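You operate a simulated robot arm through the tools that you are given. There is no shell and no other tool. Be economical: measure what you need, move in short steps, check, and stop when the job is done.

You are at the controls of a simulated two-armed robot. One attempt, no reset.

TASK
Load recipe 5 into machine nine from the stick in the stick case, and select it.
Fine: hold the case while drawing the stick; it stays in the stick port. Loading is enter on the STICK line.
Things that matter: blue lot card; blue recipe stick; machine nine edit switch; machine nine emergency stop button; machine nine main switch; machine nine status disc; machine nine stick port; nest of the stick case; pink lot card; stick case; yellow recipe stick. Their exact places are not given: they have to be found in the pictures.

The check looks at the end state, three seconds after you hand in, the way a careful person would. Anything else that was tipped, shoved, dropped, spilled or broken makes it a failure.

THE ROBOT
Two 7-joint arms with two-finger parallel grippers on one trunk, on a base that drives. Base frame: it is fixed to the floor where the robot stands at the start and does not move with it; the origin is under the middle of the robot, x ahead of it, y to its left, z up. Lengths are in m, angles in degrees, forces in N, time in s.
The left shoulder is at the start at [0.07, 0.163, 1.195], the right one opposite. With the tool pointing down near the work surface each hand reaches from about 0.3 to 0.86 m from the robot's upright axis, wherever it stands, measured 20 degrees to its own side. Places, roughly: machine nine edit switch [0.5, -0.5, 0.8]; machine nine emergency stop button [0.4, -0.7, 0.8]; machine nine main switch [0.5, -0.6, 0.8]; machine nine status disc [0.9, -0.8, 1.2]; machine nine stick port [0.4, -0.3, 0.7]; nest of the stick case [0.5, 0, 0.7]. Payload 3.43 kg a hand.
The TCP of each hand is the grasp point between the finger pads, 0.034 m short of the fingertips. In the tool frame z runs along the fingers and y along their closing line. The gripper opens to 0.128 m. The fingers are 0.024 m wide and 0.012 m thick; the gripper's body (0.048 by 0.13 m) begins 0.096 m behind the TCP.
Orientation is that of the tool frame in the base frame, as a unit quaternion [x, y, z, w]. With the fingers straight down and closing along the base's y, the tool's x points along the base's -x, its y along +y and its z along -z.

THE INTERFACE
- The arms move only by the tool send_rows. It takes "left_commands", "right_commands" or both (then of equal length, played together; a hand with none holds still); each is a list of rows, each a list of 6 numbers: the shift along the tool's x, y, z in m, then the turn, a rotation vector about the tool's x, y, z in degrees. In form: [[tx, ty, tz, ax, ay, az], ...]. A call has 1 to 12 rows; each row is the pose to reach, as a shift and turn from the pose commanded when the call began, along the tool's axes at that moment. "left_grip" and "right_grip" are, for a hand that has rows, the closure, from 0 (fully open) to 1 (shut), set as the call begins (left out, the last holds). Rows are played at 5 a second. More than 0.05 m and 8.6 degrees between two rows, or a gripper value outside its range, and nothing of the call is played. Where a pose cannot be reached the arm comes as near as it can. A force on the tool above 90 N (or 10 N above the force at the start of the call, whichever is more), or a blocked arm, ends the call early, and 0.2 s more pass. Each finger travels about 0.153 m/s and halts on what it meets, pressing with about 45 N; the grip force reading is that of the motor and also rises with nothing between the fingers. The clock runs only during rows and for 0.2 s after the last one: add rows that repeat a pose to give the fingers time. The reply holds the time, the measured pose of the TCP, the force on the tool along the base axes, the opening and the grip force, in the units named above and with some noise, with the torque about the TCP (base axes, N m) and any sound that the robot's microphone picked up, and new pictures: "show" is both (left out), scene, wrist or none (wrist: the cameras of the hands that moved).
- Cameras (640 x 400 px; columns grow to the right, rows downward): "scene" is now at [0.1228, -0.0462, 1.4142]; the picture's right is [-0.52, -0.85, 0.00], its down [-0.54, 0.33, -0.77] and it looks along [0.66, -0.40, -0.64] (base axes); focal length 291 px, centre (320, 200). "left" rides on the left gripper at [0.076, 0.011, -0.16] in its tool frame; the picture's right is [-0.15, 0.99, 0.00], its down [-0.88, -0.13, -0.46] and it looks along [-0.45, -0.07, 0.89] (tool axes); focal length 234 px, centre (320, 200). "right" rides on the right gripper at [0.076, -0.011, -0.16] in its tool frame; the picture's right is [0.15, 0.99, 0.00], its down [-0.88, 0.13, -0.46] and it looks along [-0.45, 0.07, 0.89] (tool axes); focal length 234 px, centre (320, 200).
- slide_trunk(by): slides the trunk up (or, below 0, down) by that many m; the arms and the scene camera ride with it, the base frame stays. It gives what a move gives, with no picture.
- drive_base(legs): drives the robot by 1 to 6 legs, each [ahead, left, turn to the left] in m, m and degrees, along the robot's own axes; the way and the turn of a leg run together, so that a leg with both is an arc; at most 1.5 m and 180 degrees a leg. The arms and the cameras ride along, it lands a little off, and it stops where it bumps. It gives what a move gives, and a new picture of the scene camera.
- pan_tilt(pan, tilt): turns the head with the scene camera to pan (to the left, within 86 degrees either way) and tilt (down, from -29 to 69), counted from straight ahead of the robot. It gives what a move gives, and a new picture of the scene camera.
- point_at(camera, pixels): there is no depth. For up to 12 entries [column, row, z] of the newest picture of that camera ("zoom" is the newest enlarged one), the place [x, y] in the base frame at which the ray of that pixel passes the height z, good to about 0.003 m. The clock stands still meanwhile.
- inspect(camera, box): a new picture of the part [left, top, right, bottom] of that camera's present view, enlarged. The clock stands still meanwhile.
- finish_job(): hands the job in; it is judged then, once.

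Keep the steps short. Do not move on a guess: measure, check each grasp and each placing, and mend mistakes. In all there are 80 turns and 260 pictures (those below and enlarged ones count). Leave the grippers open and the arms clear of the work at the hand-in unless told otherwise, and finish with a single line.

The tools are called after "Call:" as name(argument=value, ...) on one line, values as JSON. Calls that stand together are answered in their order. send_rows: Moves the arms, as the interface text tells. Its arguments: {"type":"object","properties":{"left_commands":{"type":"array"},"left_grip":{"type":"number"},"right_commands":{"type":"array"},"right_grip":{"type":"number"},"show":{"type":"string","enum":["both","scene","wrist","none"]}},"required":[]} The other tools are called the same way: slide_trunk (by) slides the trunk up or down; drive_base (legs) drives the base; pan_tilt (pan, tilt) turns the head that bears the scene camera; point_at (camera, pixels) gives the place at which the rays of pixels pass given heights; inspect (camera, box) takes an enlarged picture of a part of a camera's view; finish_job () hands the job in.

At the start:

```text
t: 0.0
left_tcp_pos: [0.521, -0.0143, 1.2058]
left_tool_rot: [-0.001, 1.0, 0.0, 0.0]
left_contact_force: [-0.3, -0.4, 0.4]
left_torque: [-0.01, 0.02, 0.0]
left_opening: 0.1278
left_gripper_force: 0.1
right_tcp_pos: [0.3886, -0.4344, 1.1576]
right_tool_rot: [0.0, 1.0, 0.0, -0.001]
right_contact_force: [0.1, -0.3, -0.1]
right_torque: [0.02, -0.03, -0.01]
right_opening: 0.1282
right_gripper_force: 0.0
trunk travel left (down, up): [-0.675, 0.265]
robot x, y, heading: [-0.0019, 0.004, 0.3]
head pan, tilt: [-31.5, 39.5]
```

scene: 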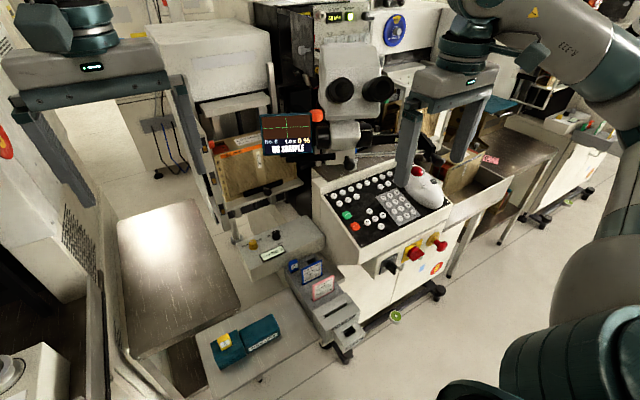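
right: 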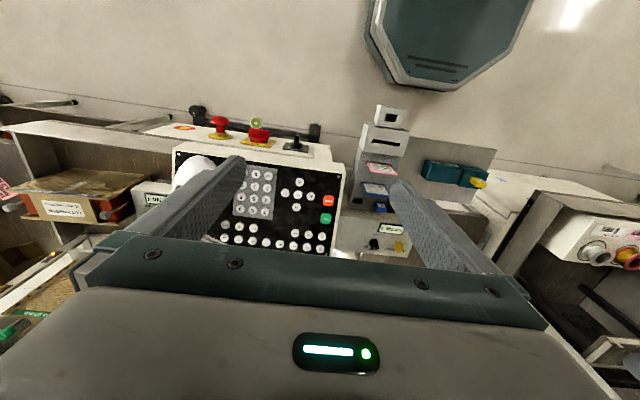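
left: 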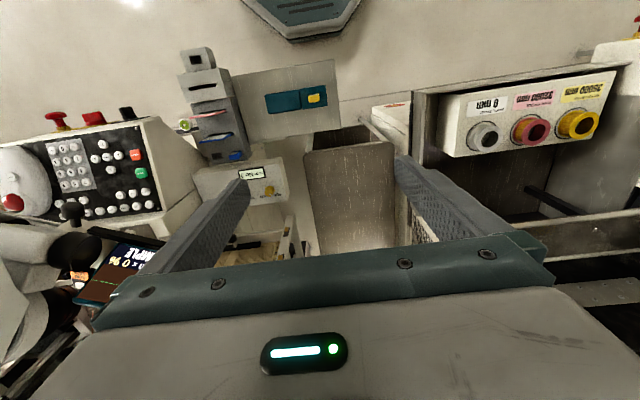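

I see the control panel in the middle, the port column at (330,300) and the teal stick case at (245,342). First I'll take enlarged views.

Call:
inspect(camera="scene", box=[310, 150, 470, 290])

Call:
inspect(camera="scene", box=[190, 230, 380, 370])

Call:
inspect(camera="scene", box=[240, 0, 440, 170])

Call:
inspect(camera="right", box=[140, 90, 520, 270])

Call:
inspect(camera="left", box=[160, 40, 360, 210])

```text
2.86 times, centred on (390, 220) of scene
```

zoom: 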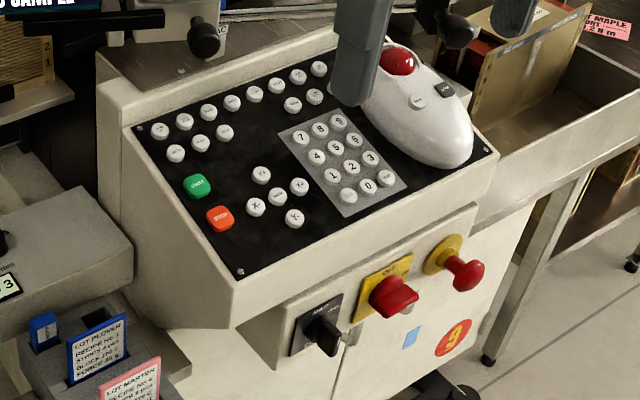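

```text
2.86 times, centred on (285, 300) of scene
```

zoom: 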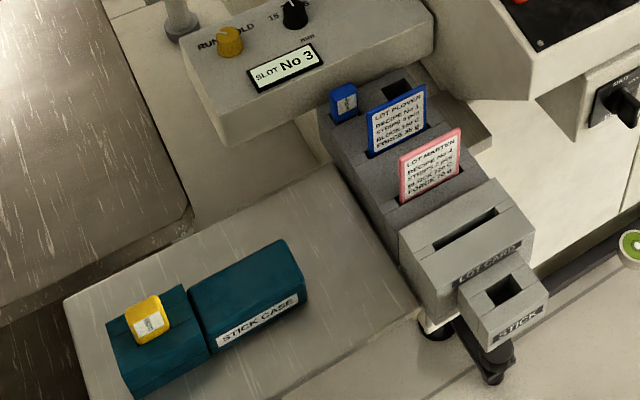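

```text
2.35 times, centred on (340, 85) of scene
```

zoom: 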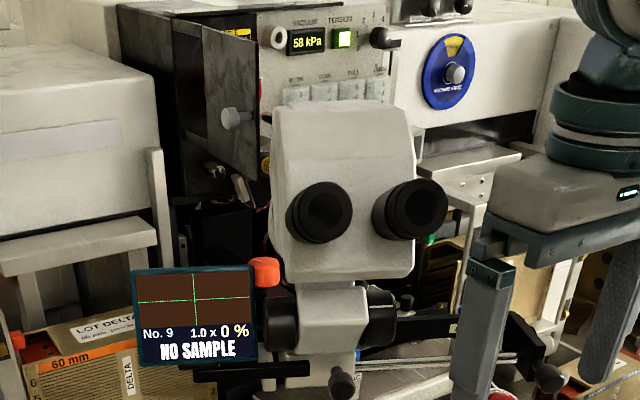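

```text
1.68 times, centred on (330, 180) of right
```

zoom: 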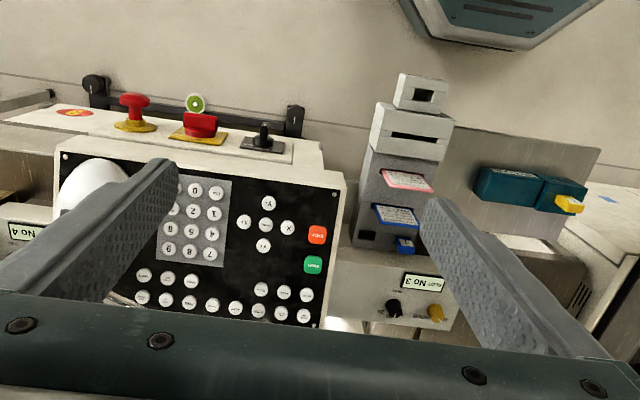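

```text
2.35 times, centred on (260, 125) of left
```

zoom: 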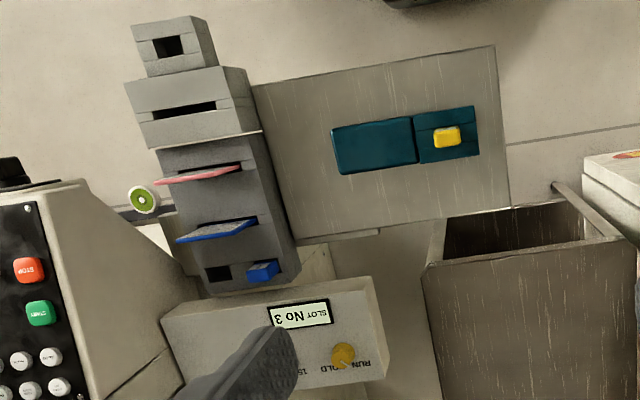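

Now closer on texts: keypad, switches, screen, disc.

Call:
inspect(camera="scene", box=[340, 170, 400, 210])

Call:
inspect(camera="scene", box=[370, 225, 450, 285])

Call:
inspect(camera="scene", box=[370, 0, 430, 50])

Call:
inspect(camera="scene", box=[320, 160, 380, 200])

Call:
inspect(camera="right", box=[200, 160, 350, 260])

Call:
inspect(camera="scene", box=[280, 250, 370, 350])

```text
10.00 times, centred on (370, 190) of scene
```

zoom: 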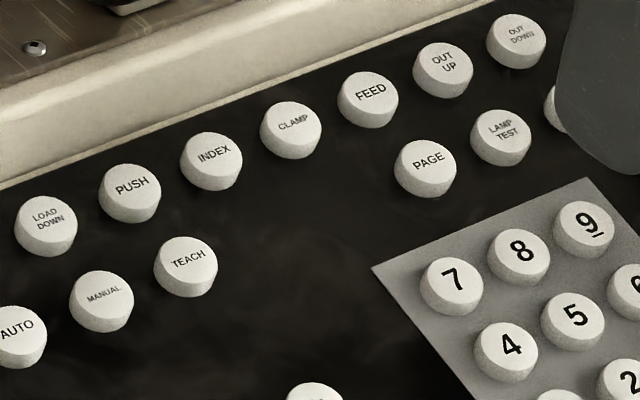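

```text
6.67 times, centred on (410, 255) of scene
```

zoom: 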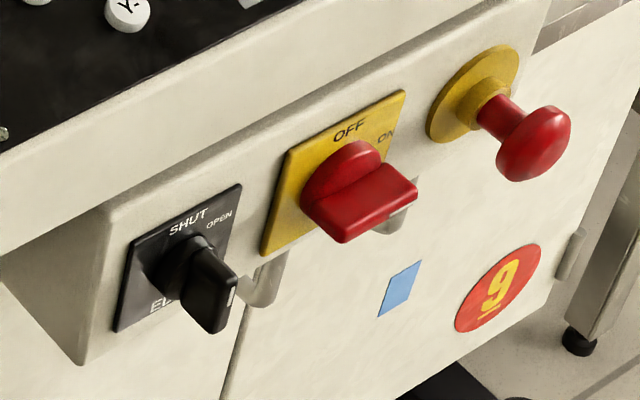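

```text
8.00 times, centred on (400, 25) of scene
```

zoom: 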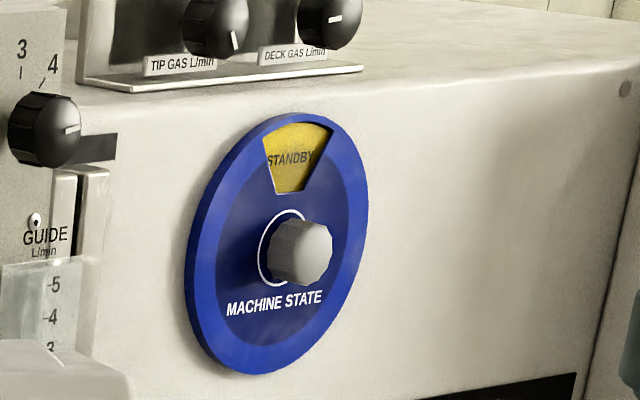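

```text
10.00 times, centred on (350, 180) of scene
```

zoom: 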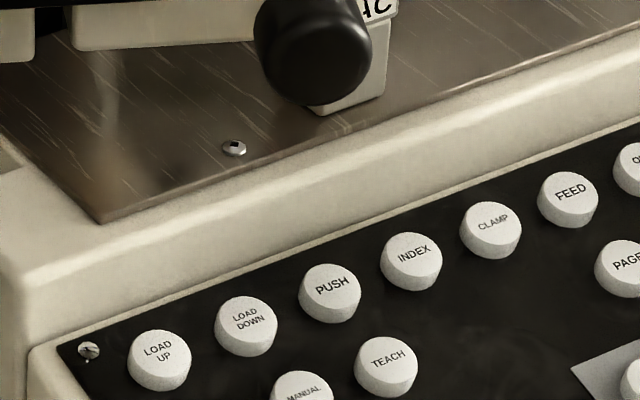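

```text
4.00 times, centred on (275, 210) of right
```

zoom: 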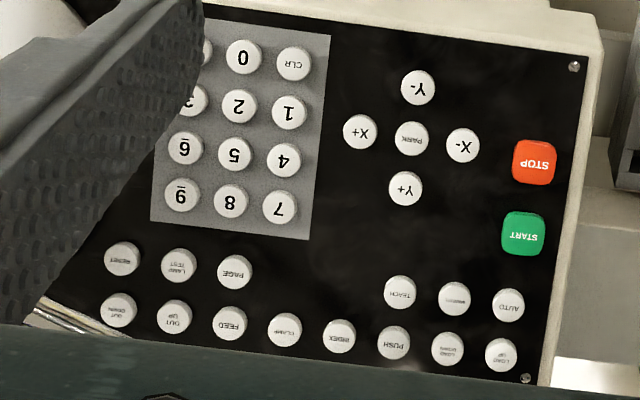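

```text
4.00 times, centred on (325, 300) of scene
```

zoom: 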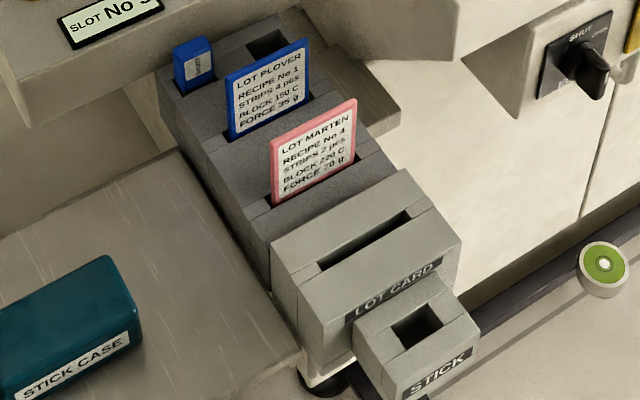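

Call:
inspect(camera="scene", box=[376, 180, 424, 224])

Call:
inspect(camera="scene", box=[395, 155, 455, 215])

Call:
inspect(camera="scene", box=[255, 105, 325, 160])

Call:
inspect(camera="scene", box=[200, 310, 290, 375])

Call:
pan_tilt(pan=-40, tilt=20)

```text
9.09 times, centred on (400, 202) of scene
```

zoom: 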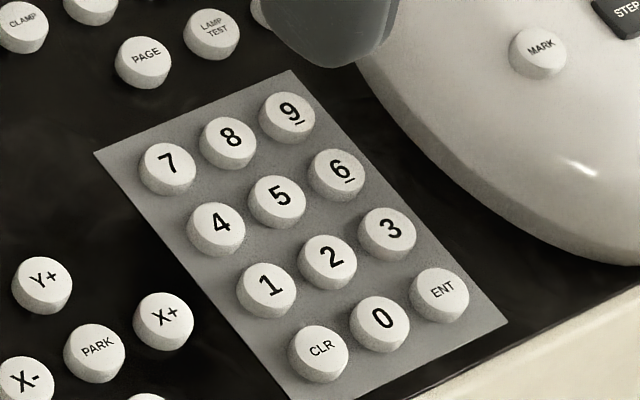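

```text
6.67 times, centred on (425, 185) of scene
```

zoom: 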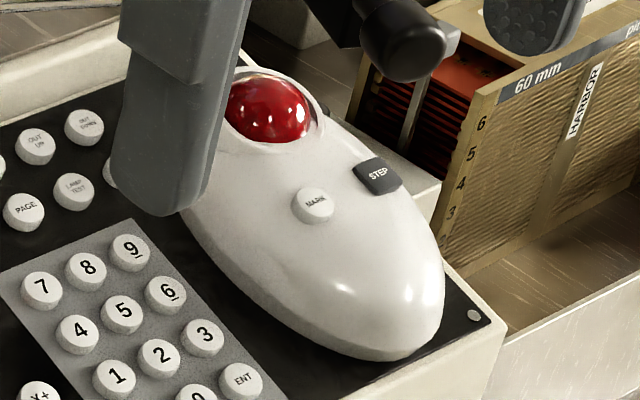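

```text
7.27 times, centred on (290, 132) of scene
```

zoom: 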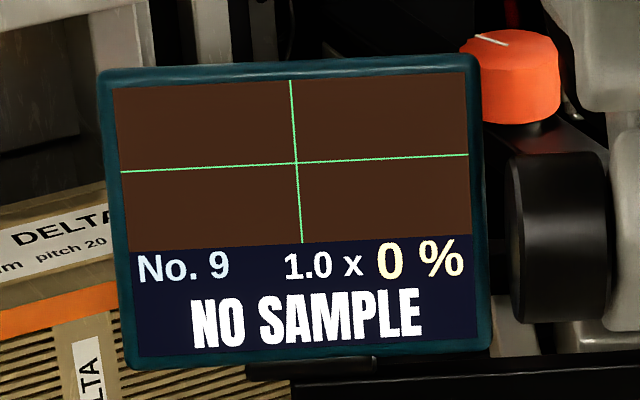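

```text
6.15 times, centred on (245, 342) of scene
```

zoom: 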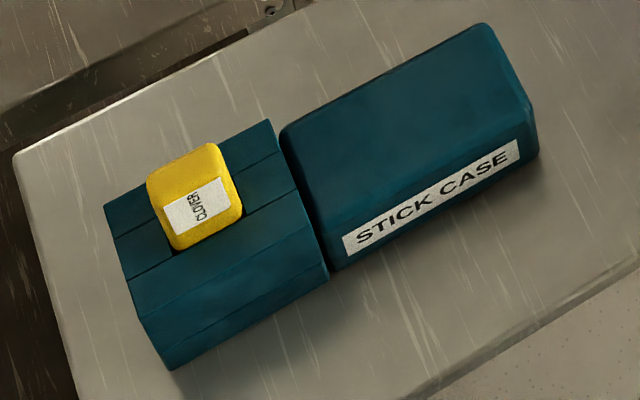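

```text
t: 0.8
left_tcp_pos: [0.5219, -0.0127, 1.206]
left_tool_rot: [0.0, 1.0, 0.0, 0.0]
left_contact_force: [0.0, -0.6, 0.4]
left_torque: [0.01, -0.01, 0.03]
left_opening: 0.128
left_gripper_force: 0.0
right_tcp_pos: [0.3878, -0.4352, 1.1577]
right_tool_rot: [0.0, 1.0, 0.0, 0.0]
right_contact_force: [0.0, -0.7, -0.9]
right_torque: [0.01, 0.01, 0.01]
right_opening: 0.1277
right_gripper_force: 0.1
trunk travel left (down, up): [-0.675, 0.265]
robot x, y, heading: [0.0022, -0.0025, -0.2]
head pan, tilt: [-40.0, 20.0]
```

scene: 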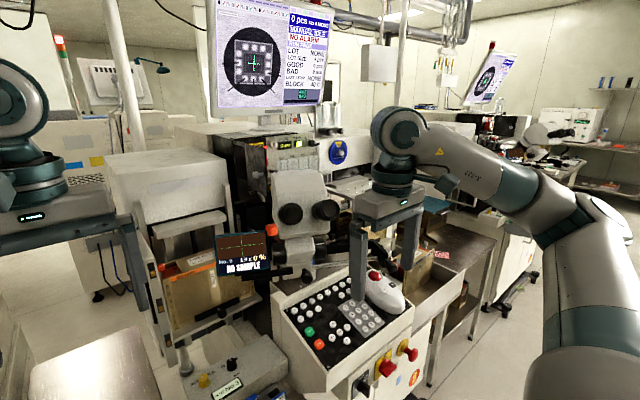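

There is a large monitor at the top. Tilt up to read it.

Call:
pan_tilt(pan=-33, tilt=12)

Call:
inspect(camera="scene", box=[220, 20, 360, 150])

Call:
inspect(camera="scene", box=[460, 60, 560, 150])

```text
t: 1.5
left_tcp_pos: [0.5209, -0.0131, 1.2048]
left_tool_rot: [0.0, 1.0, 0.0, 0.0]
left_contact_force: [-0.9, -0.5, -0.3]
left_torque: [0.02, 0.01, 0.03]
left_opening: 0.1277
left_gripper_force: 0.0
right_tcp_pos: [0.3896, -0.4345, 1.1594]
right_tool_rot: [0.001, 1.0, 0.0, -0.001]
right_contact_force: [-0.6, -0.3, 0.0]
right_torque: [-0.01, 0.01, 0.01]
right_opening: 0.1278
right_gripper_force: 0.1
trunk travel left (down, up): [-0.675, 0.265]
robot x, y, heading: [0.0031, -0.0017, -0.1]
head pan, tilt: [-33.0, 12.0]
```

scene: 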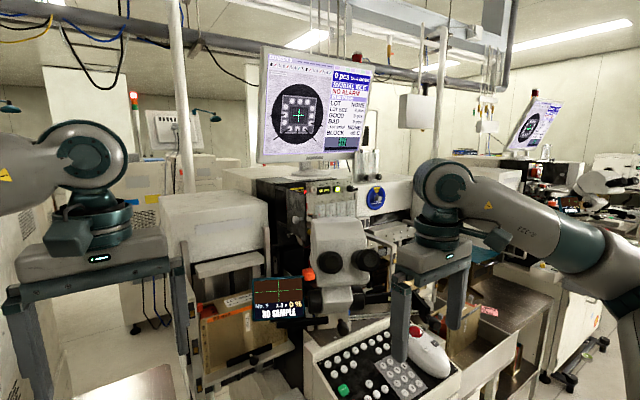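

```text
3.08 times, centred on (290, 85) of scene
```

zoom: 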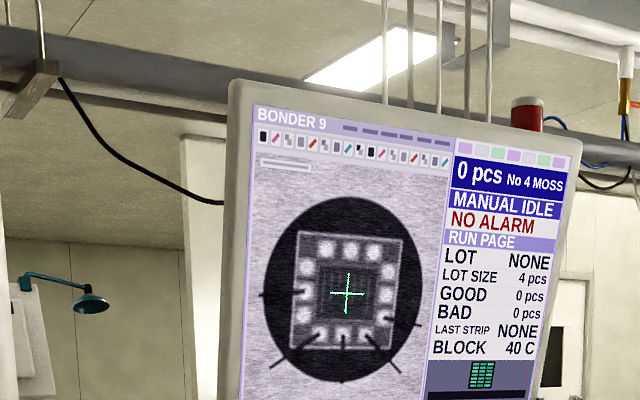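

```text
4.44 times, centred on (510, 105) of scene
```

zoom: 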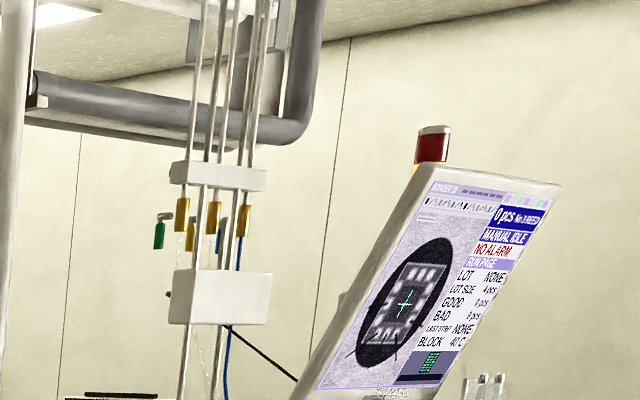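

Bonder 9 is on, recipe No 4 MOSS, RUN PAGE, idle. Now aim the head down at case and port and triangulate with scene and wrist cameras.

Call:
pan_tilt(pan=-25, tilt=50)

Call:
inspect(camera="left", box=[250, 70, 350, 133])

Call:
inspect(camera="left", box=[170, 40, 270, 103])

```text
t: 2.6
left_tcp_pos: [0.5217, -0.0119, 1.2053]
left_tool_rot: [-0.001, 1.0, 0.0, 0.0]
left_contact_force: [-0.2, -0.1, -0.2]
left_torque: [-0.02, 0.01, 0.01]
left_opening: 0.1282
left_gripper_force: 0.1
right_tcp_pos: [0.389, -0.4345, 1.1572]
right_tool_rot: [0.0, 1.0, 0.0, 0.0]
right_contact_force: [0.0, 0.7, -0.5]
right_torque: [-0.01, 0.0, 0.0]
right_opening: 0.1279
right_gripper_force: 0.1
trunk travel left (down, up): [-0.675, 0.265]
robot x, y, heading: [-0.0012, 0.0032, 0.2]
head pan, tilt: [-25.0, 50.0]
```

scene: 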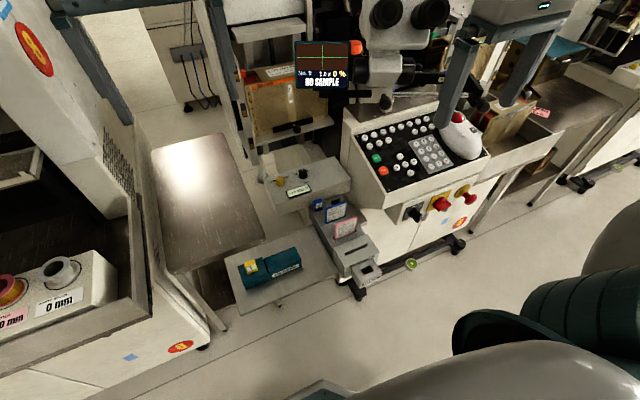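

```text
6.35 times, centred on (300, 102) of left
```

zoom: 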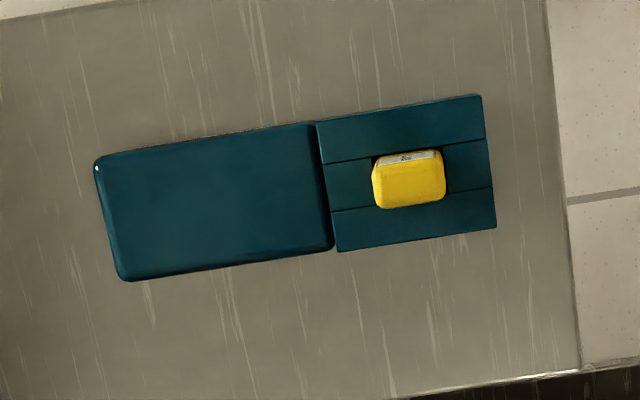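

```text
6.35 times, centred on (220, 72) of left
```

zoom: 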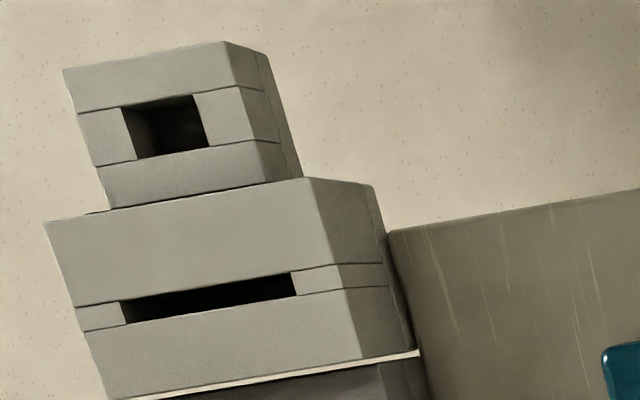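

Call:
inspect(camera="scene", box=[230, 240, 310, 290])

Call:
inspect(camera="scene", box=[310, 190, 390, 300])

Call:
point_at(camera="left", pixels=[[313.9, 99.6, 0.65], [313.9, 99.6, 0.7], [313.9, 99.6, 0.75], [195.6, 60.2, 0.65], [195.6, 60.2, 0.7], [195.6, 60.2, 0.75], [284.9, 94.5, 0.7], [265.1, 98, 0.7], [345.2, 85.8, 0.7], [347.7, 106.2, 0.7], [269.4, 114.6, 0.7]])

```text
8.00 times, centred on (270, 265) of scene
```

zoom: 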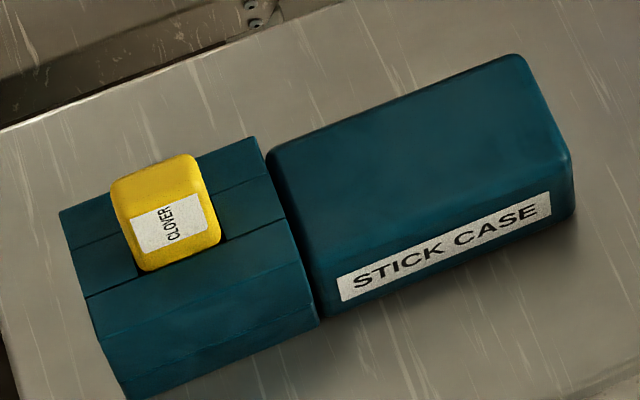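

```text
3.64 times, centred on (350, 245) of scene
```

zoom: 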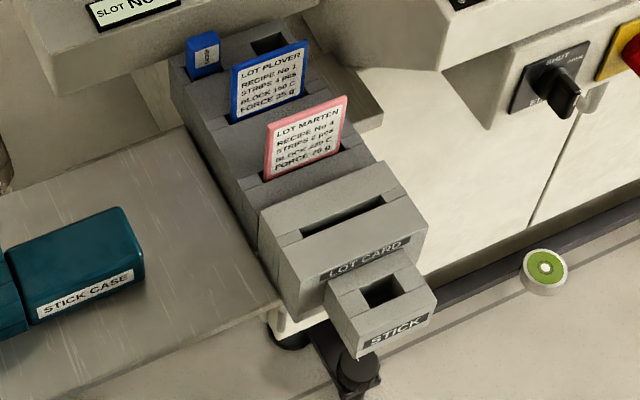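

```text
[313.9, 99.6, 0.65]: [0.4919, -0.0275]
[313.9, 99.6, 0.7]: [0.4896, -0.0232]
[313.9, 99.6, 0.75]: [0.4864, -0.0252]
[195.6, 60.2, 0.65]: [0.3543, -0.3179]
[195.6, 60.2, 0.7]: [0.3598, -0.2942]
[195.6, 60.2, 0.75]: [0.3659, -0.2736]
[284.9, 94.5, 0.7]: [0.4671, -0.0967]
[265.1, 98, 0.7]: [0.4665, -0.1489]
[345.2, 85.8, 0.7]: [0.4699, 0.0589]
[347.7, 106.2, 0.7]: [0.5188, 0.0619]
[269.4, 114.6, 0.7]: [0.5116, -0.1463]
```

Call:
point_at(camera="left", pixels=[[327.6, 106.4, 0.65], [327.6, 106.4, 0.7], [327.6, 106.4, 0.75], [302.8, 109.9, 0.7], [325.5, 85.5, 0.7], [299.4, 89.7, 0.7]])

Call:
point_at(camera="scene", pixels=[[237.2, 266.5, 0.65], [237.2, 266.5, 0.7], [237.2, 266.5, 0.75], [261.9, 257, 0.7], [367.05, 269.75, 0.65], [367.05, 269.75, 0.7], [367.05, 269.75, 0.75]])

```text
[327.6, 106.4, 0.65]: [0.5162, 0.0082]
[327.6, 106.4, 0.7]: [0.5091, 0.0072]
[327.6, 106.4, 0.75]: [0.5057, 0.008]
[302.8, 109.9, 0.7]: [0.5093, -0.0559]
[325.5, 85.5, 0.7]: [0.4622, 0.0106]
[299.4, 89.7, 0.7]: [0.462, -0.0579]
```

```text
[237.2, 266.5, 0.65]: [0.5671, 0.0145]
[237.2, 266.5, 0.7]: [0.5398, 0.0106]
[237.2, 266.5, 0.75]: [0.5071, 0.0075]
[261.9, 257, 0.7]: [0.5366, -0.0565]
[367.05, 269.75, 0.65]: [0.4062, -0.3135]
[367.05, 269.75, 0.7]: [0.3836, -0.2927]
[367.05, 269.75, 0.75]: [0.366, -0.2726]
```

Case top is about z 0.75, axes aligned with the base; stick at ≈(0.487,-0.024), port hole at ≈(0.366,-0.273,0.75). The right hand will hold the big part of the case (closing along x), the left hand will draw the stick. First bring the right hand over with a 90° turn, well above.

Call:
send_rows(right_commands=[[-0.008, 0.015, 0.013, 0, 0, -7.5], [-0.016, 0.03, 0.026, 0, 0, -15], [-0.024, 0.045, 0.039, 0, 0, -22.5], [-0.032, 0.06, 0.052, 0, 0, -30], [-0.04, 0.075, 0.065, 0, 0, -37.5], [-0.048, 0.09, 0.078, 0, 0, -45], [-0.056, 0.105, 0.091, 0, 0, -52.5], [-0.064, 0.12, 0.104, 0, 0, -60], [-0.072, 0.135, 0.117, 0, 0, -67.5], [-0.08, 0.15, 0.13, 0, 0, -75], [-0.09, 0.165, 0.143, 0, 0, -82.5], [-0.098, 0.18, 0.157, 0, 0, -90]])

```text
t: 3.9
left_tcp_pos: [0.512, -0.0266, 1.2089]
left_tool_rot: [0.005, 1.0, 0.002, 0.002]
left_contact_force: [0.6, 0.3, -1.0]
left_torque: [-0.03, 0.05, -0.03]
left_opening: 0.1282
left_gripper_force: 0.0
right_tcp_pos: [0.4154, -0.3716, 1.0905]
right_tool_rot: [-0.33, 0.944, -0.003, 0.005]
right_contact_force: [-51.7, -36.7, -7.3]
right_torque: [5.89, -8.27, -0.67]
right_opening: 0.1279
right_gripper_force: 0.0
trunk travel left (down, up): [-0.675, 0.265]
robot x, y, heading: [-0.0036, -0.004, -0.5]
head pan, tilt: [-25.0, 50.0]
stopped in row 6 (right hand): the force on the tool passed its limit at 108 N (the readings are from after the stop); the commanded pose is now the measured one
```

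scene: 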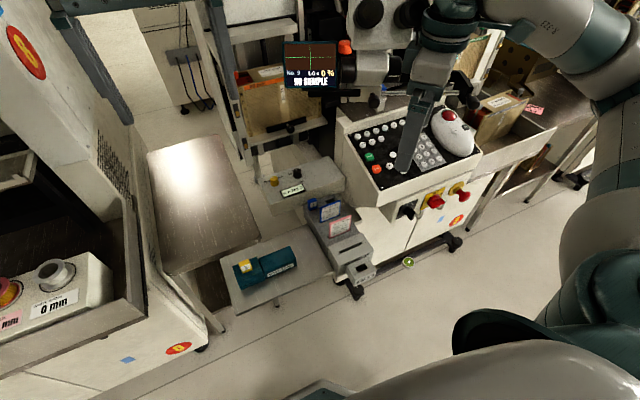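
right: 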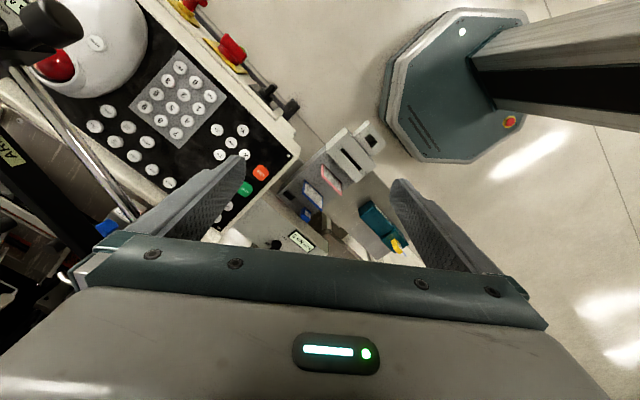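

The right gripper body bumped the microscope (force points -x,-y). Back off along that direction (tool +x).

Call:
send_rows(right_commands=[[0.03, 0, 0, 0, 0, 0], [0.06, 0, 0, 0, 0, 0], [0.1, 0, 0, 0, 0, 0], [0.1, 0, 0, 0, 0, 0]])

Call:
inspect(camera="scene", box=[240, 0, 560, 200])

```text
t: 4.9
left_tcp_pos: [0.5224, -0.0162, 1.205]
left_tool_rot: [0.003, 1.0, -0.001, 0.0]
left_contact_force: [-0.4, -0.3, -0.6]
left_torque: [0.01, 0.02, 0.02]
left_opening: 0.1282
left_gripper_force: 0.0
right_tcp_pos: [0.3505, -0.4231, 1.0894]
right_tool_rot: [-0.335, 0.942, -0.003, 0.0]
right_contact_force: [0.4, 0.5, -0.9]
right_torque: [-0.02, 0.01, 0.0]
right_opening: 0.1277
right_gripper_force: 0.0
trunk travel left (down, up): [-0.675, 0.265]
robot x, y, heading: [-0.0042, -0.0005, -0.3]
head pan, tilt: [-25.0, 50.0]
```

scene: 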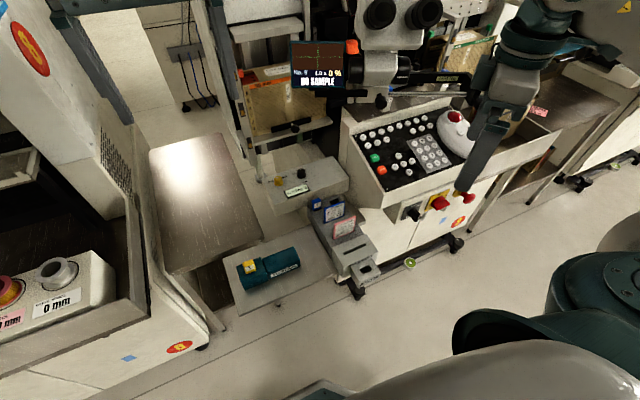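
right: 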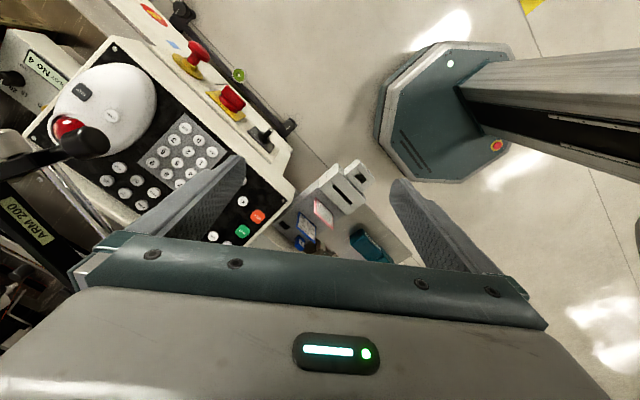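

```text
2.00 times, centred on (400, 100) of scene
```

zoom: 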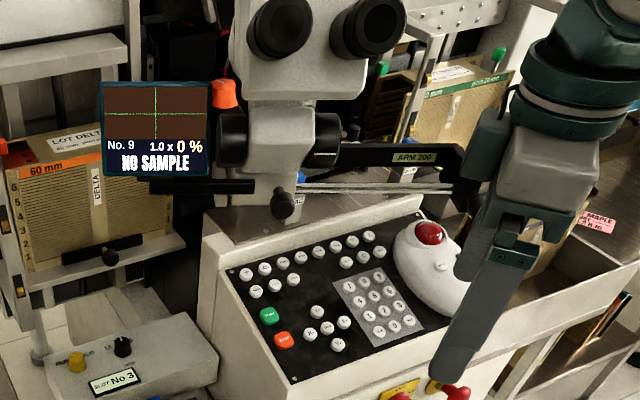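

Clear again, nothing displaced. Now go around on the near side (x≈0.36), finishing the turn.

Call:
send_rows(right_commands=[[-0.018, 0.021, 0.011, 0, 0, -6.4], [-0.037, 0.042, 0.022, 0, 0, -12.8], [-0.055, 0.063, 0.033, 0, 0, -19.2], [-0.073, 0.084, 0.045, 0, 0, -25.5], [-0.092, 0.105, 0.056, 0, 0, -32], [-0.11, 0.126, 0.067, 0, 0, -38.3], [-0.129, 0.147, 0.079, 0, 0, -44.7], [-0.147, 0.168, 0.09, 0, 0, -51], [-0.147, 0.168, 0.09, 0, 0, -51]])

```text
t: 6.9
left_tcp_pos: [0.5191, -0.0186, 1.2061]
left_tool_rot: [0.002, 1.0, 0.0, 0.0]
left_contact_force: [0.1, 0.0, 0.2]
left_torque: [-0.03, -0.06, 0.03]
left_opening: 0.1281
left_gripper_force: 0.0
right_tcp_pos: [0.3745, -0.201, 1.0017]
right_tool_rot: [0.708, -0.707, 0.001, -0.001]
right_contact_force: [0.1, 0.5, 0.4]
right_torque: [0.02, -0.01, -0.04]
right_opening: 0.1282
right_gripper_force: 0.1
right hand out of reach, approached as far as the arm can: row 4, 5, 6, 7, 8, 9
trunk travel left (down, up): [-0.675, 0.265]
robot x, y, heading: [0.0031, -0.0013, -0.7]
head pan, tilt: [-25.0, 50.0]
```

scene: 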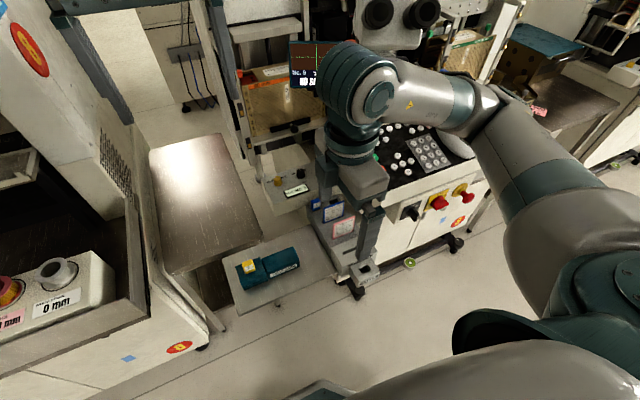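
right: 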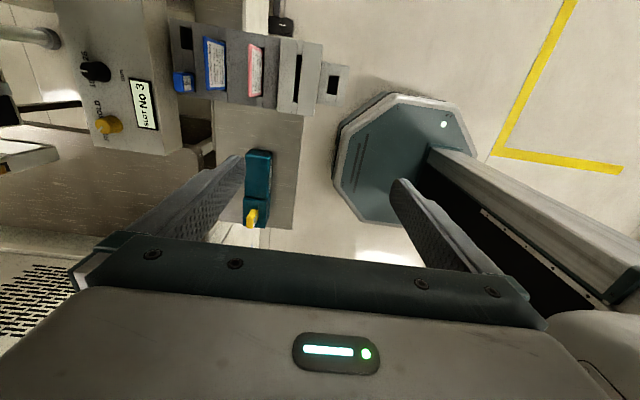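

Call:
inspect(camera="right", box=[210, 130, 310, 240])

Call:
inspect(camera="right", box=[160, 10, 360, 130])

```text
3.64 times, centred on (260, 185) of right
```

zoom: 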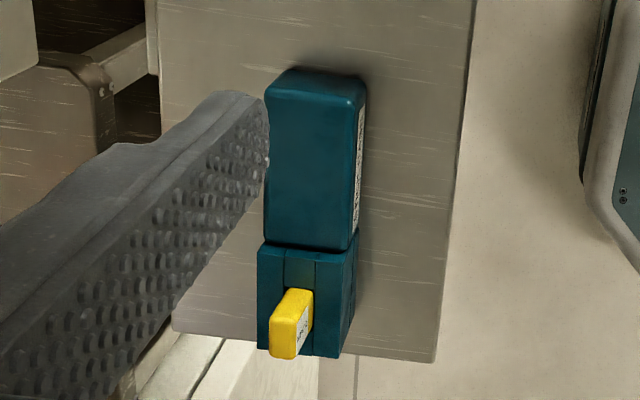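

```text
3.20 times, centred on (260, 70) of right
```

zoom: 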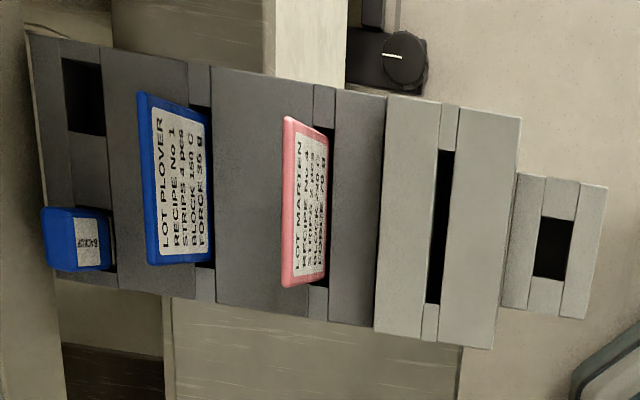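

Call:
point_at(camera="right", pixels=[[290.8, 229.6, 0.65], [290.8, 229.6, 0.7], [246.2, 155, 0.7], [246.2, 155, 0.76], [269, 197.2, 0.7], [269, 197.2, 0.76], [255.4, 197.5, 0.76], [332.2, 77.2, 0.75], [332.2, 77.2, 0.72]])

Call:
inspect(camera="scene", box=[220, 230, 320, 320])

```text
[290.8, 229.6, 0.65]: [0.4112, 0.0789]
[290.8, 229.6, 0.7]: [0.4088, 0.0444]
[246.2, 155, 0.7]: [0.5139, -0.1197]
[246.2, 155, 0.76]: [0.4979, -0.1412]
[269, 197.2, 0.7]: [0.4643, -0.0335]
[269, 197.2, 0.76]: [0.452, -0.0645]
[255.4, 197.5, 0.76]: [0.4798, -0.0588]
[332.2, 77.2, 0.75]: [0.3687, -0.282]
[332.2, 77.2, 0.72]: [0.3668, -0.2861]
```

```text
4.44 times, centred on (270, 275) of scene
```

zoom: 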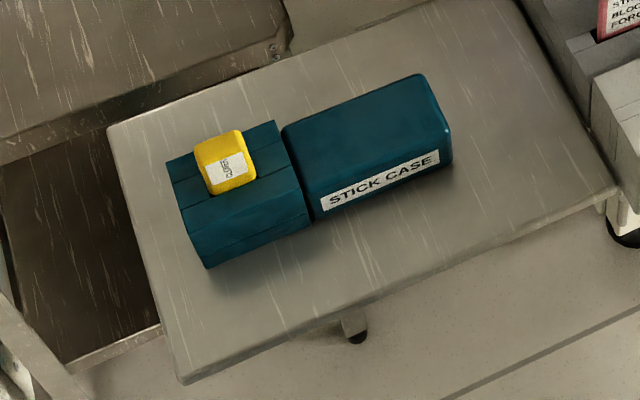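

Call:
point_at(camera="zoom", pixels=[[182, 380, 0.65], [182, 380, 0.7], [424, 76, 0.7], [424, 76, 0.76], [283, 128, 0.76], [440, 150, 0.7], [440, 150, 0.75], [203, 268, 0.7], [223, 162, 0.75], [223, 162, 0.78]])

```text
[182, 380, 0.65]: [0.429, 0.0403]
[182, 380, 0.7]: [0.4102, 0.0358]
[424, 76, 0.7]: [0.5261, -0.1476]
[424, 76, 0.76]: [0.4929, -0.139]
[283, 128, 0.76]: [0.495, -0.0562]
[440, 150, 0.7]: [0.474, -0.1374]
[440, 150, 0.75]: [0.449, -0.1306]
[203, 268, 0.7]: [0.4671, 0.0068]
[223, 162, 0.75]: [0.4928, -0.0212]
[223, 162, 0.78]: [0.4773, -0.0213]
```

Case: tray z≈0.70, top z≈0.76, big part x 0.458–0.505, y -0.056…-0.142. Move the right hand to a pre-grasp pose tilted 20° (body leaning to -y), opening reduced.

Call:
send_rows(right_commands=[[-0.01, -0.018, 0.02, 0, -4, 0], [-0.02, -0.036, 0.04, 0, -8, 0], [-0.03, -0.054, 0.06, 0, -12, 0], [-0.04, -0.075, 0.08, 0, -16, 0], [-0.05, -0.095, 0.1, 0, -20, 0], [-0.055, -0.107, 0.1, 0, -20, 0], [-0.055, -0.107, 0.1, 0, -20, 0]], right_grip=0.375)

```text
t: 8.6
left_tcp_pos: [0.5034, -0.0363, 1.2117]
left_tool_rot: [0.012, 1.0, 0.004, 0.005]
left_contact_force: [0.1, -0.4, 0.1]
left_torque: [-0.03, 0.04, 0.0]
left_opening: 0.1281
left_gripper_force: 0.0
right_tcp_pos: [0.3714, -0.0073, 0.8973]
right_tool_rot: [0.699, -0.647, -0.248, -0.176]
right_contact_force: [-0.2, 0.8, -0.6]
right_torque: [0.02, 0.01, 0.04]
right_opening: 0.0798
right_gripper_force: 0.1
right hand out of reach, approached as far as the arm can: row 1, 2, 3, 4, 5, 6, 7
trunk travel left (down, up): [-0.675, 0.265]
robot x, y, heading: [-0.0068, 0.0003, -1.4]
head pan, tilt: [-25.0, 50.0]
stopped in row 7 (right hand): the arm was blocked; the commanded pose is now the measured one
```

scene: 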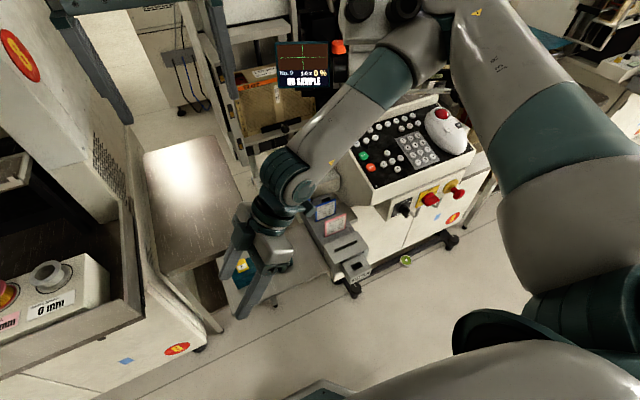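
right: 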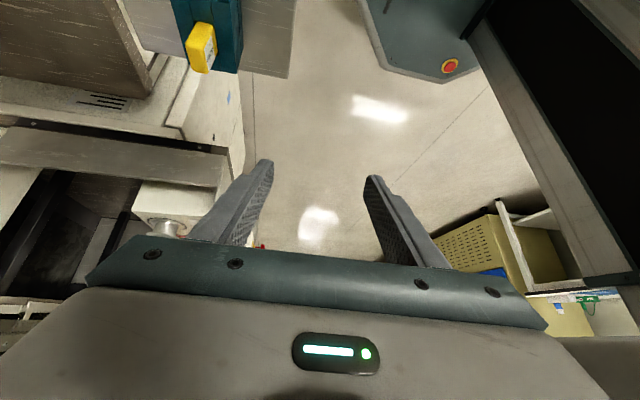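

The arm got twisted near a joint limit. I'll bring it back to the earlier upright pose at about (0.37,-0.2,1.0).

Call:
send_rows(right_commands=[[0.016, 0.0045, -0.032, 1, 5.8, 0.7], [0.033, 0.009, -0.063, 2, 11.6, 1.4], [0.049, 0.0135, -0.095, 3, 17.5, 2.1], [0.065, 0.018, -0.126, 4, 23.3, 2.9], [0.082, 0.022, -0.158, 5, 29, 3.6], [0.098, 0.0265, -0.189, 5.9, 34.9, 4.3], [0.098, 0.0265, -0.189, 5.9, 34.9, 4.3]])

```text
t: 9.2
left_tcp_pos: [0.5249, -0.0726, 1.2113]
left_tool_rot: [0.037, 0.999, 0.004, 0.002]
left_contact_force: [2.2, 5.3, -1.2]
left_torque: [-0.56, 0.19, 0.0]
left_opening: 0.1282
left_gripper_force: 0.0
right_tcp_pos: [0.3186, -0.0955, 0.8589]
right_tool_rot: [-0.644, 0.713, 0.271, 0.057]
right_contact_force: [1.1, 0.0, 0.8]
right_torque: [-0.08, -0.05, -0.02]
right_opening: 0.08
right_gripper_force: 0.1
right hand out of reach, approached as far as the arm can: row 3
trunk travel left (down, up): [-0.675, 0.265]
robot x, y, heading: [0.0078, -0.0124, -4.5]
head pan, tilt: [-25.0, 50.0]
stopped in row 3 (right hand): the arm was blocked; the commanded pose is now the measured one
```

scene: 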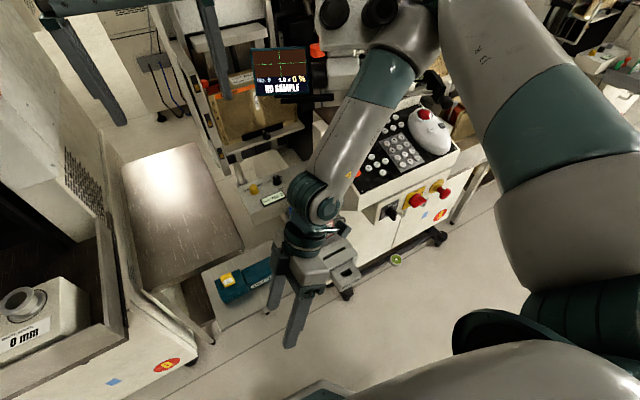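
right: 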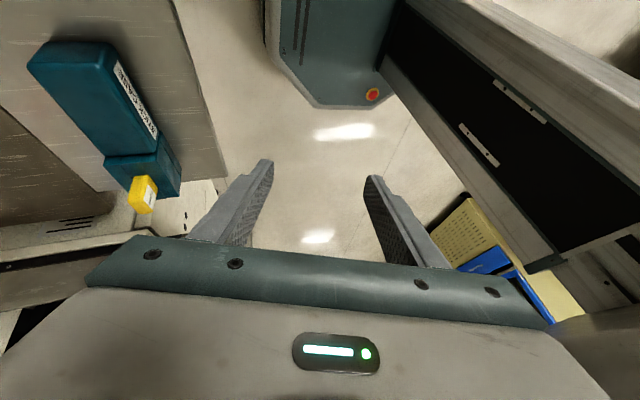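

The forearm is pressing against the microscope and turns the base. Safest escape: drive straight back.

Call:
drive_base(legs=[[-0.3, 0, 0]])

```text
t: 11.2
left_tcp_pos: [0.2159, -0.0203, 1.2059]
left_tool_rot: [0.013, 1.0, 0.0, 0.001]
left_contact_force: [0.8, -0.9, 0.7]
left_torque: [0.02, 0.0, -0.02]
left_opening: 0.128
left_gripper_force: 0.1
right_tcp_pos: [0.0088, -0.0509, 0.8535]
right_tool_rot: [-0.669, 0.692, 0.269, 0.045]
right_contact_force: [-0.4, 0.0, 1.1]
right_torque: [0.02, 0.01, 0.01]
right_opening: 0.08
right_gripper_force: 0.1
trunk travel left (down, up): [-0.675, 0.265]
robot x, y, heading: [-0.3069, 0.0065, -1.9]
head pan, tilt: [-25.0, 50.0]
```

scene: 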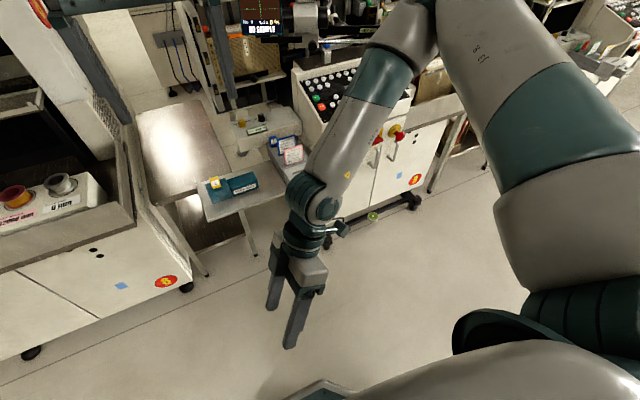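

Free of contact. Now untwist the right arm in open space back to its starting style pose.

Call:
send_rows(right_commands=[[0.017, 0.0005, -0.033, 2.87, 0.47, 7.13], [0.033, 0.001, -0.065, 5.73, 0.95, 14.27], [0.05, 0.0015, -0.098, 8.6, 1.42, 21.4], [0.067, 0.002, -0.13, 11.47, 1.9, 28.5], [0.084, 0.0025, -0.163, 14.3, 2.4, 35.7], [0.1, 0.003, -0.196, 17.2, 2.85, 42.8], [0.117, 0.0035, -0.228, 20.1, 3.3, 49.9], [0.134, 0.004, -0.261, 22.9, 3.8, 57.1], [0.15, 0.0045, -0.293, 25.8, 4.3, 64.2], [0.167, 0.005, -0.326, 28.7, 4.75, 71.3], [0.184, 0.006, -0.359, 31.5, 5.2, 78.5], [0.2, 0.0065, -0.391, 34.4, 5.7, 85.6]])

```text
t: 13.8
left_tcp_pos: [0.2151, -0.0211, 1.2057]
left_tool_rot: [0.013, 1.0, 0.0, 0.0]
left_contact_force: [-0.1, 0.2, -0.1]
left_torque: [0.01, -0.02, -0.03]
left_opening: 0.1279
left_gripper_force: 0.0
right_tcp_pos: [0.0992, -0.4004, 1.1055]
right_tool_rot: [0.0, 1.0, 0.0, 0.001]
right_contact_force: [0.4, 0.2, 0.5]
right_torque: [0.01, -0.01, 0.0]
right_opening: 0.0801
right_gripper_force: 0.1
trunk travel left (down, up): [-0.675, 0.265]
robot x, y, heading: [-0.3063, 0.0111, -2.0]
head pan, tilt: [-25.0, 50.0]
```

scene: 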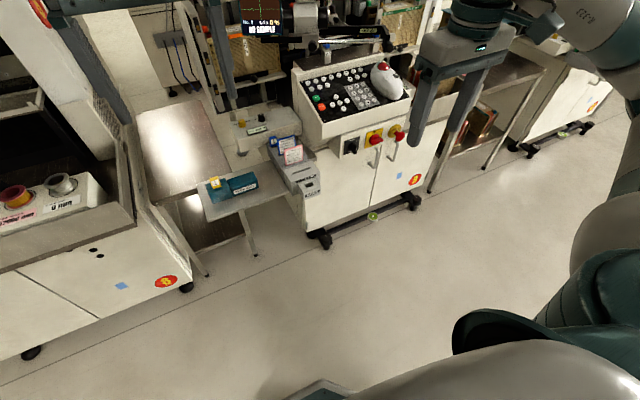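
right: 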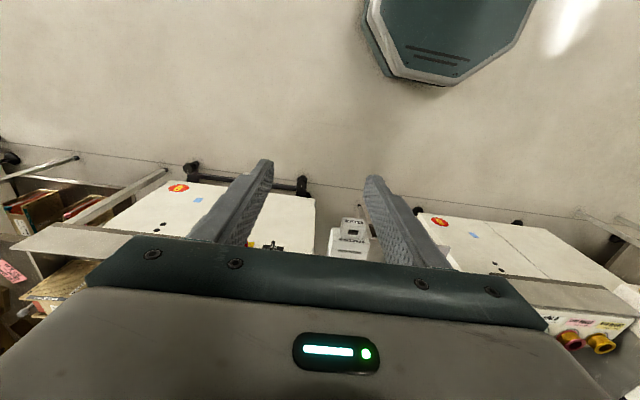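

Now test the opposite turn (+90°) of the right hand in open space, moving the left hand aside at the same time.

Call:
send_rows(right_commands=[[-0.0125, 0.0167, 0.008, 0, 0, 7.5], [-0.025, 0.033, 0.017, 0, 0, 15], [-0.0375, 0.05, 0.025, 0, 0, 22.5], [-0.05, 0.067, 0.033, 0, 0, 30], [-0.0625, 0.083, 0.042, 0, 0, 37.5], [-0.075, 0.1, 0.05, 0, 0, 45], [-0.0875, 0.117, 0.058, 0, 0, 52.5], [-0.1, 0.133, 0.067, 0, 0, 60], [-0.1125, 0.15, 0.075, 0, 0, 67.5], [-0.125, 0.167, 0.083, 0, 0, 75], [-0.1375, 0.183, 0.092, 0, 0, 82.5], [-0.15, 0.2, 0.1, 0, 0, 90]], left_commands=[[0, 0.03, 0, 0, 0, 0], [0, 0.06, 0, 0, 0, 0], [0, 0.09, 0, 0, 0, 0], [0, 0.12, 0, 0, 0, 0], [0, 0.15, 0, 0, 0, 0], [0, 0.18, 0, 0, 0, 0], [0, 0.21, 0, 0, 0, 0], [0, 0.24, 0, 0, 0, 0], [0, 0.24, 0, 0, 0, 0], [0, 0.24, 0, 0, 0, 0], [0, 0.24, 0, 0, 0, 0], [0, 0.24, 0, 0, 0, 0]])

```text
t: 16.4
left_tcp_pos: [0.2205, 0.2204, 1.2059]
left_tool_rot: [0.015, 1.0, -0.001, -0.001]
left_contact_force: [-0.8, -0.1, -0.4]
left_torque: [-0.06, 0.03, 0.02]
left_opening: 0.1281
left_gripper_force: 0.0
right_tcp_pos: [0.2483, -0.2004, 1.0059]
right_tool_rot: [0.707, 0.707, 0.0, 0.0]
right_contact_force: [0.4, -0.2, -1.1]
right_torque: [-0.01, -0.01, 0.01]
right_opening: 0.08
right_gripper_force: 0.1
trunk travel left (down, up): [-0.675, 0.265]
robot x, y, heading: [-0.3067, 0.0057, -1.8]
head pan, tilt: [-25.0, 50.0]
```

scene: 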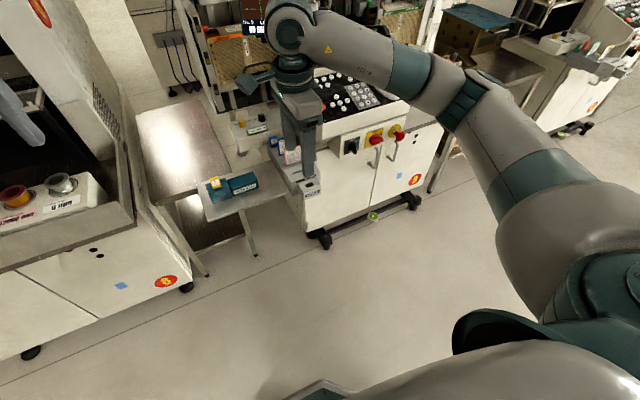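
right: 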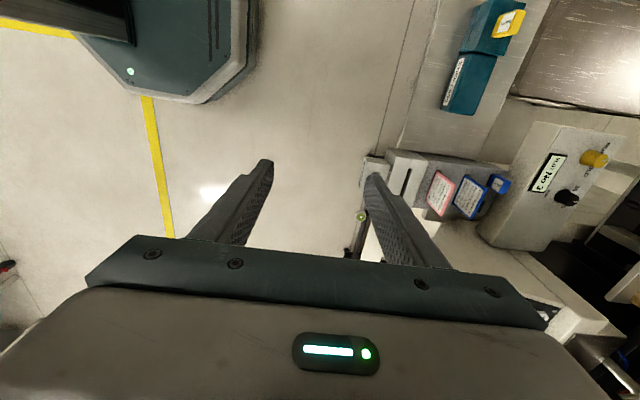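
left: 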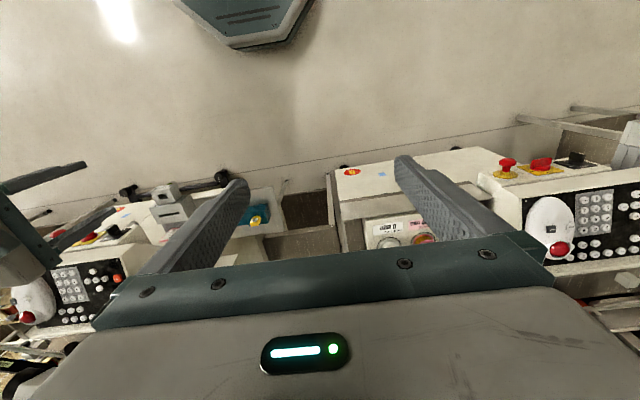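

The +90° turn works. Drive 0.1 m forward and correct the heading.

Call:
drive_base(legs=[[0.1, 0, 1.9]])

```text
t: 17.6
left_tcp_pos: [0.313, 0.2355, 1.2061]
left_tool_rot: [-0.003, 1.0, -0.001, 0.0]
left_contact_force: [0.2, -0.9, -0.7]
left_torque: [-0.02, 0.03, -0.01]
left_opening: 0.1282
left_gripper_force: 0.1
right_tcp_pos: [0.3547, -0.1839, 1.0056]
right_tool_rot: [0.695, 0.719, 0.001, -0.001]
right_contact_force: [-0.4, -0.4, 0.1]
right_torque: [-0.02, -0.01, -0.01]
right_opening: 0.0801
right_gripper_force: 0.0
trunk travel left (down, up): [-0.675, 0.265]
robot x, y, heading: [-0.2078, 0.0086, -0.1]
head pan, tilt: [-25.0, 50.0]
```

scene: 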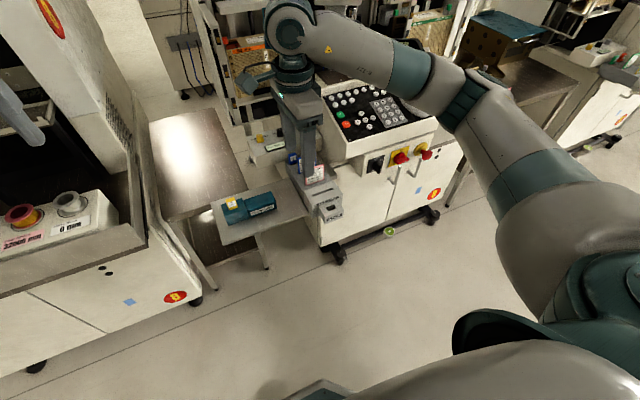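

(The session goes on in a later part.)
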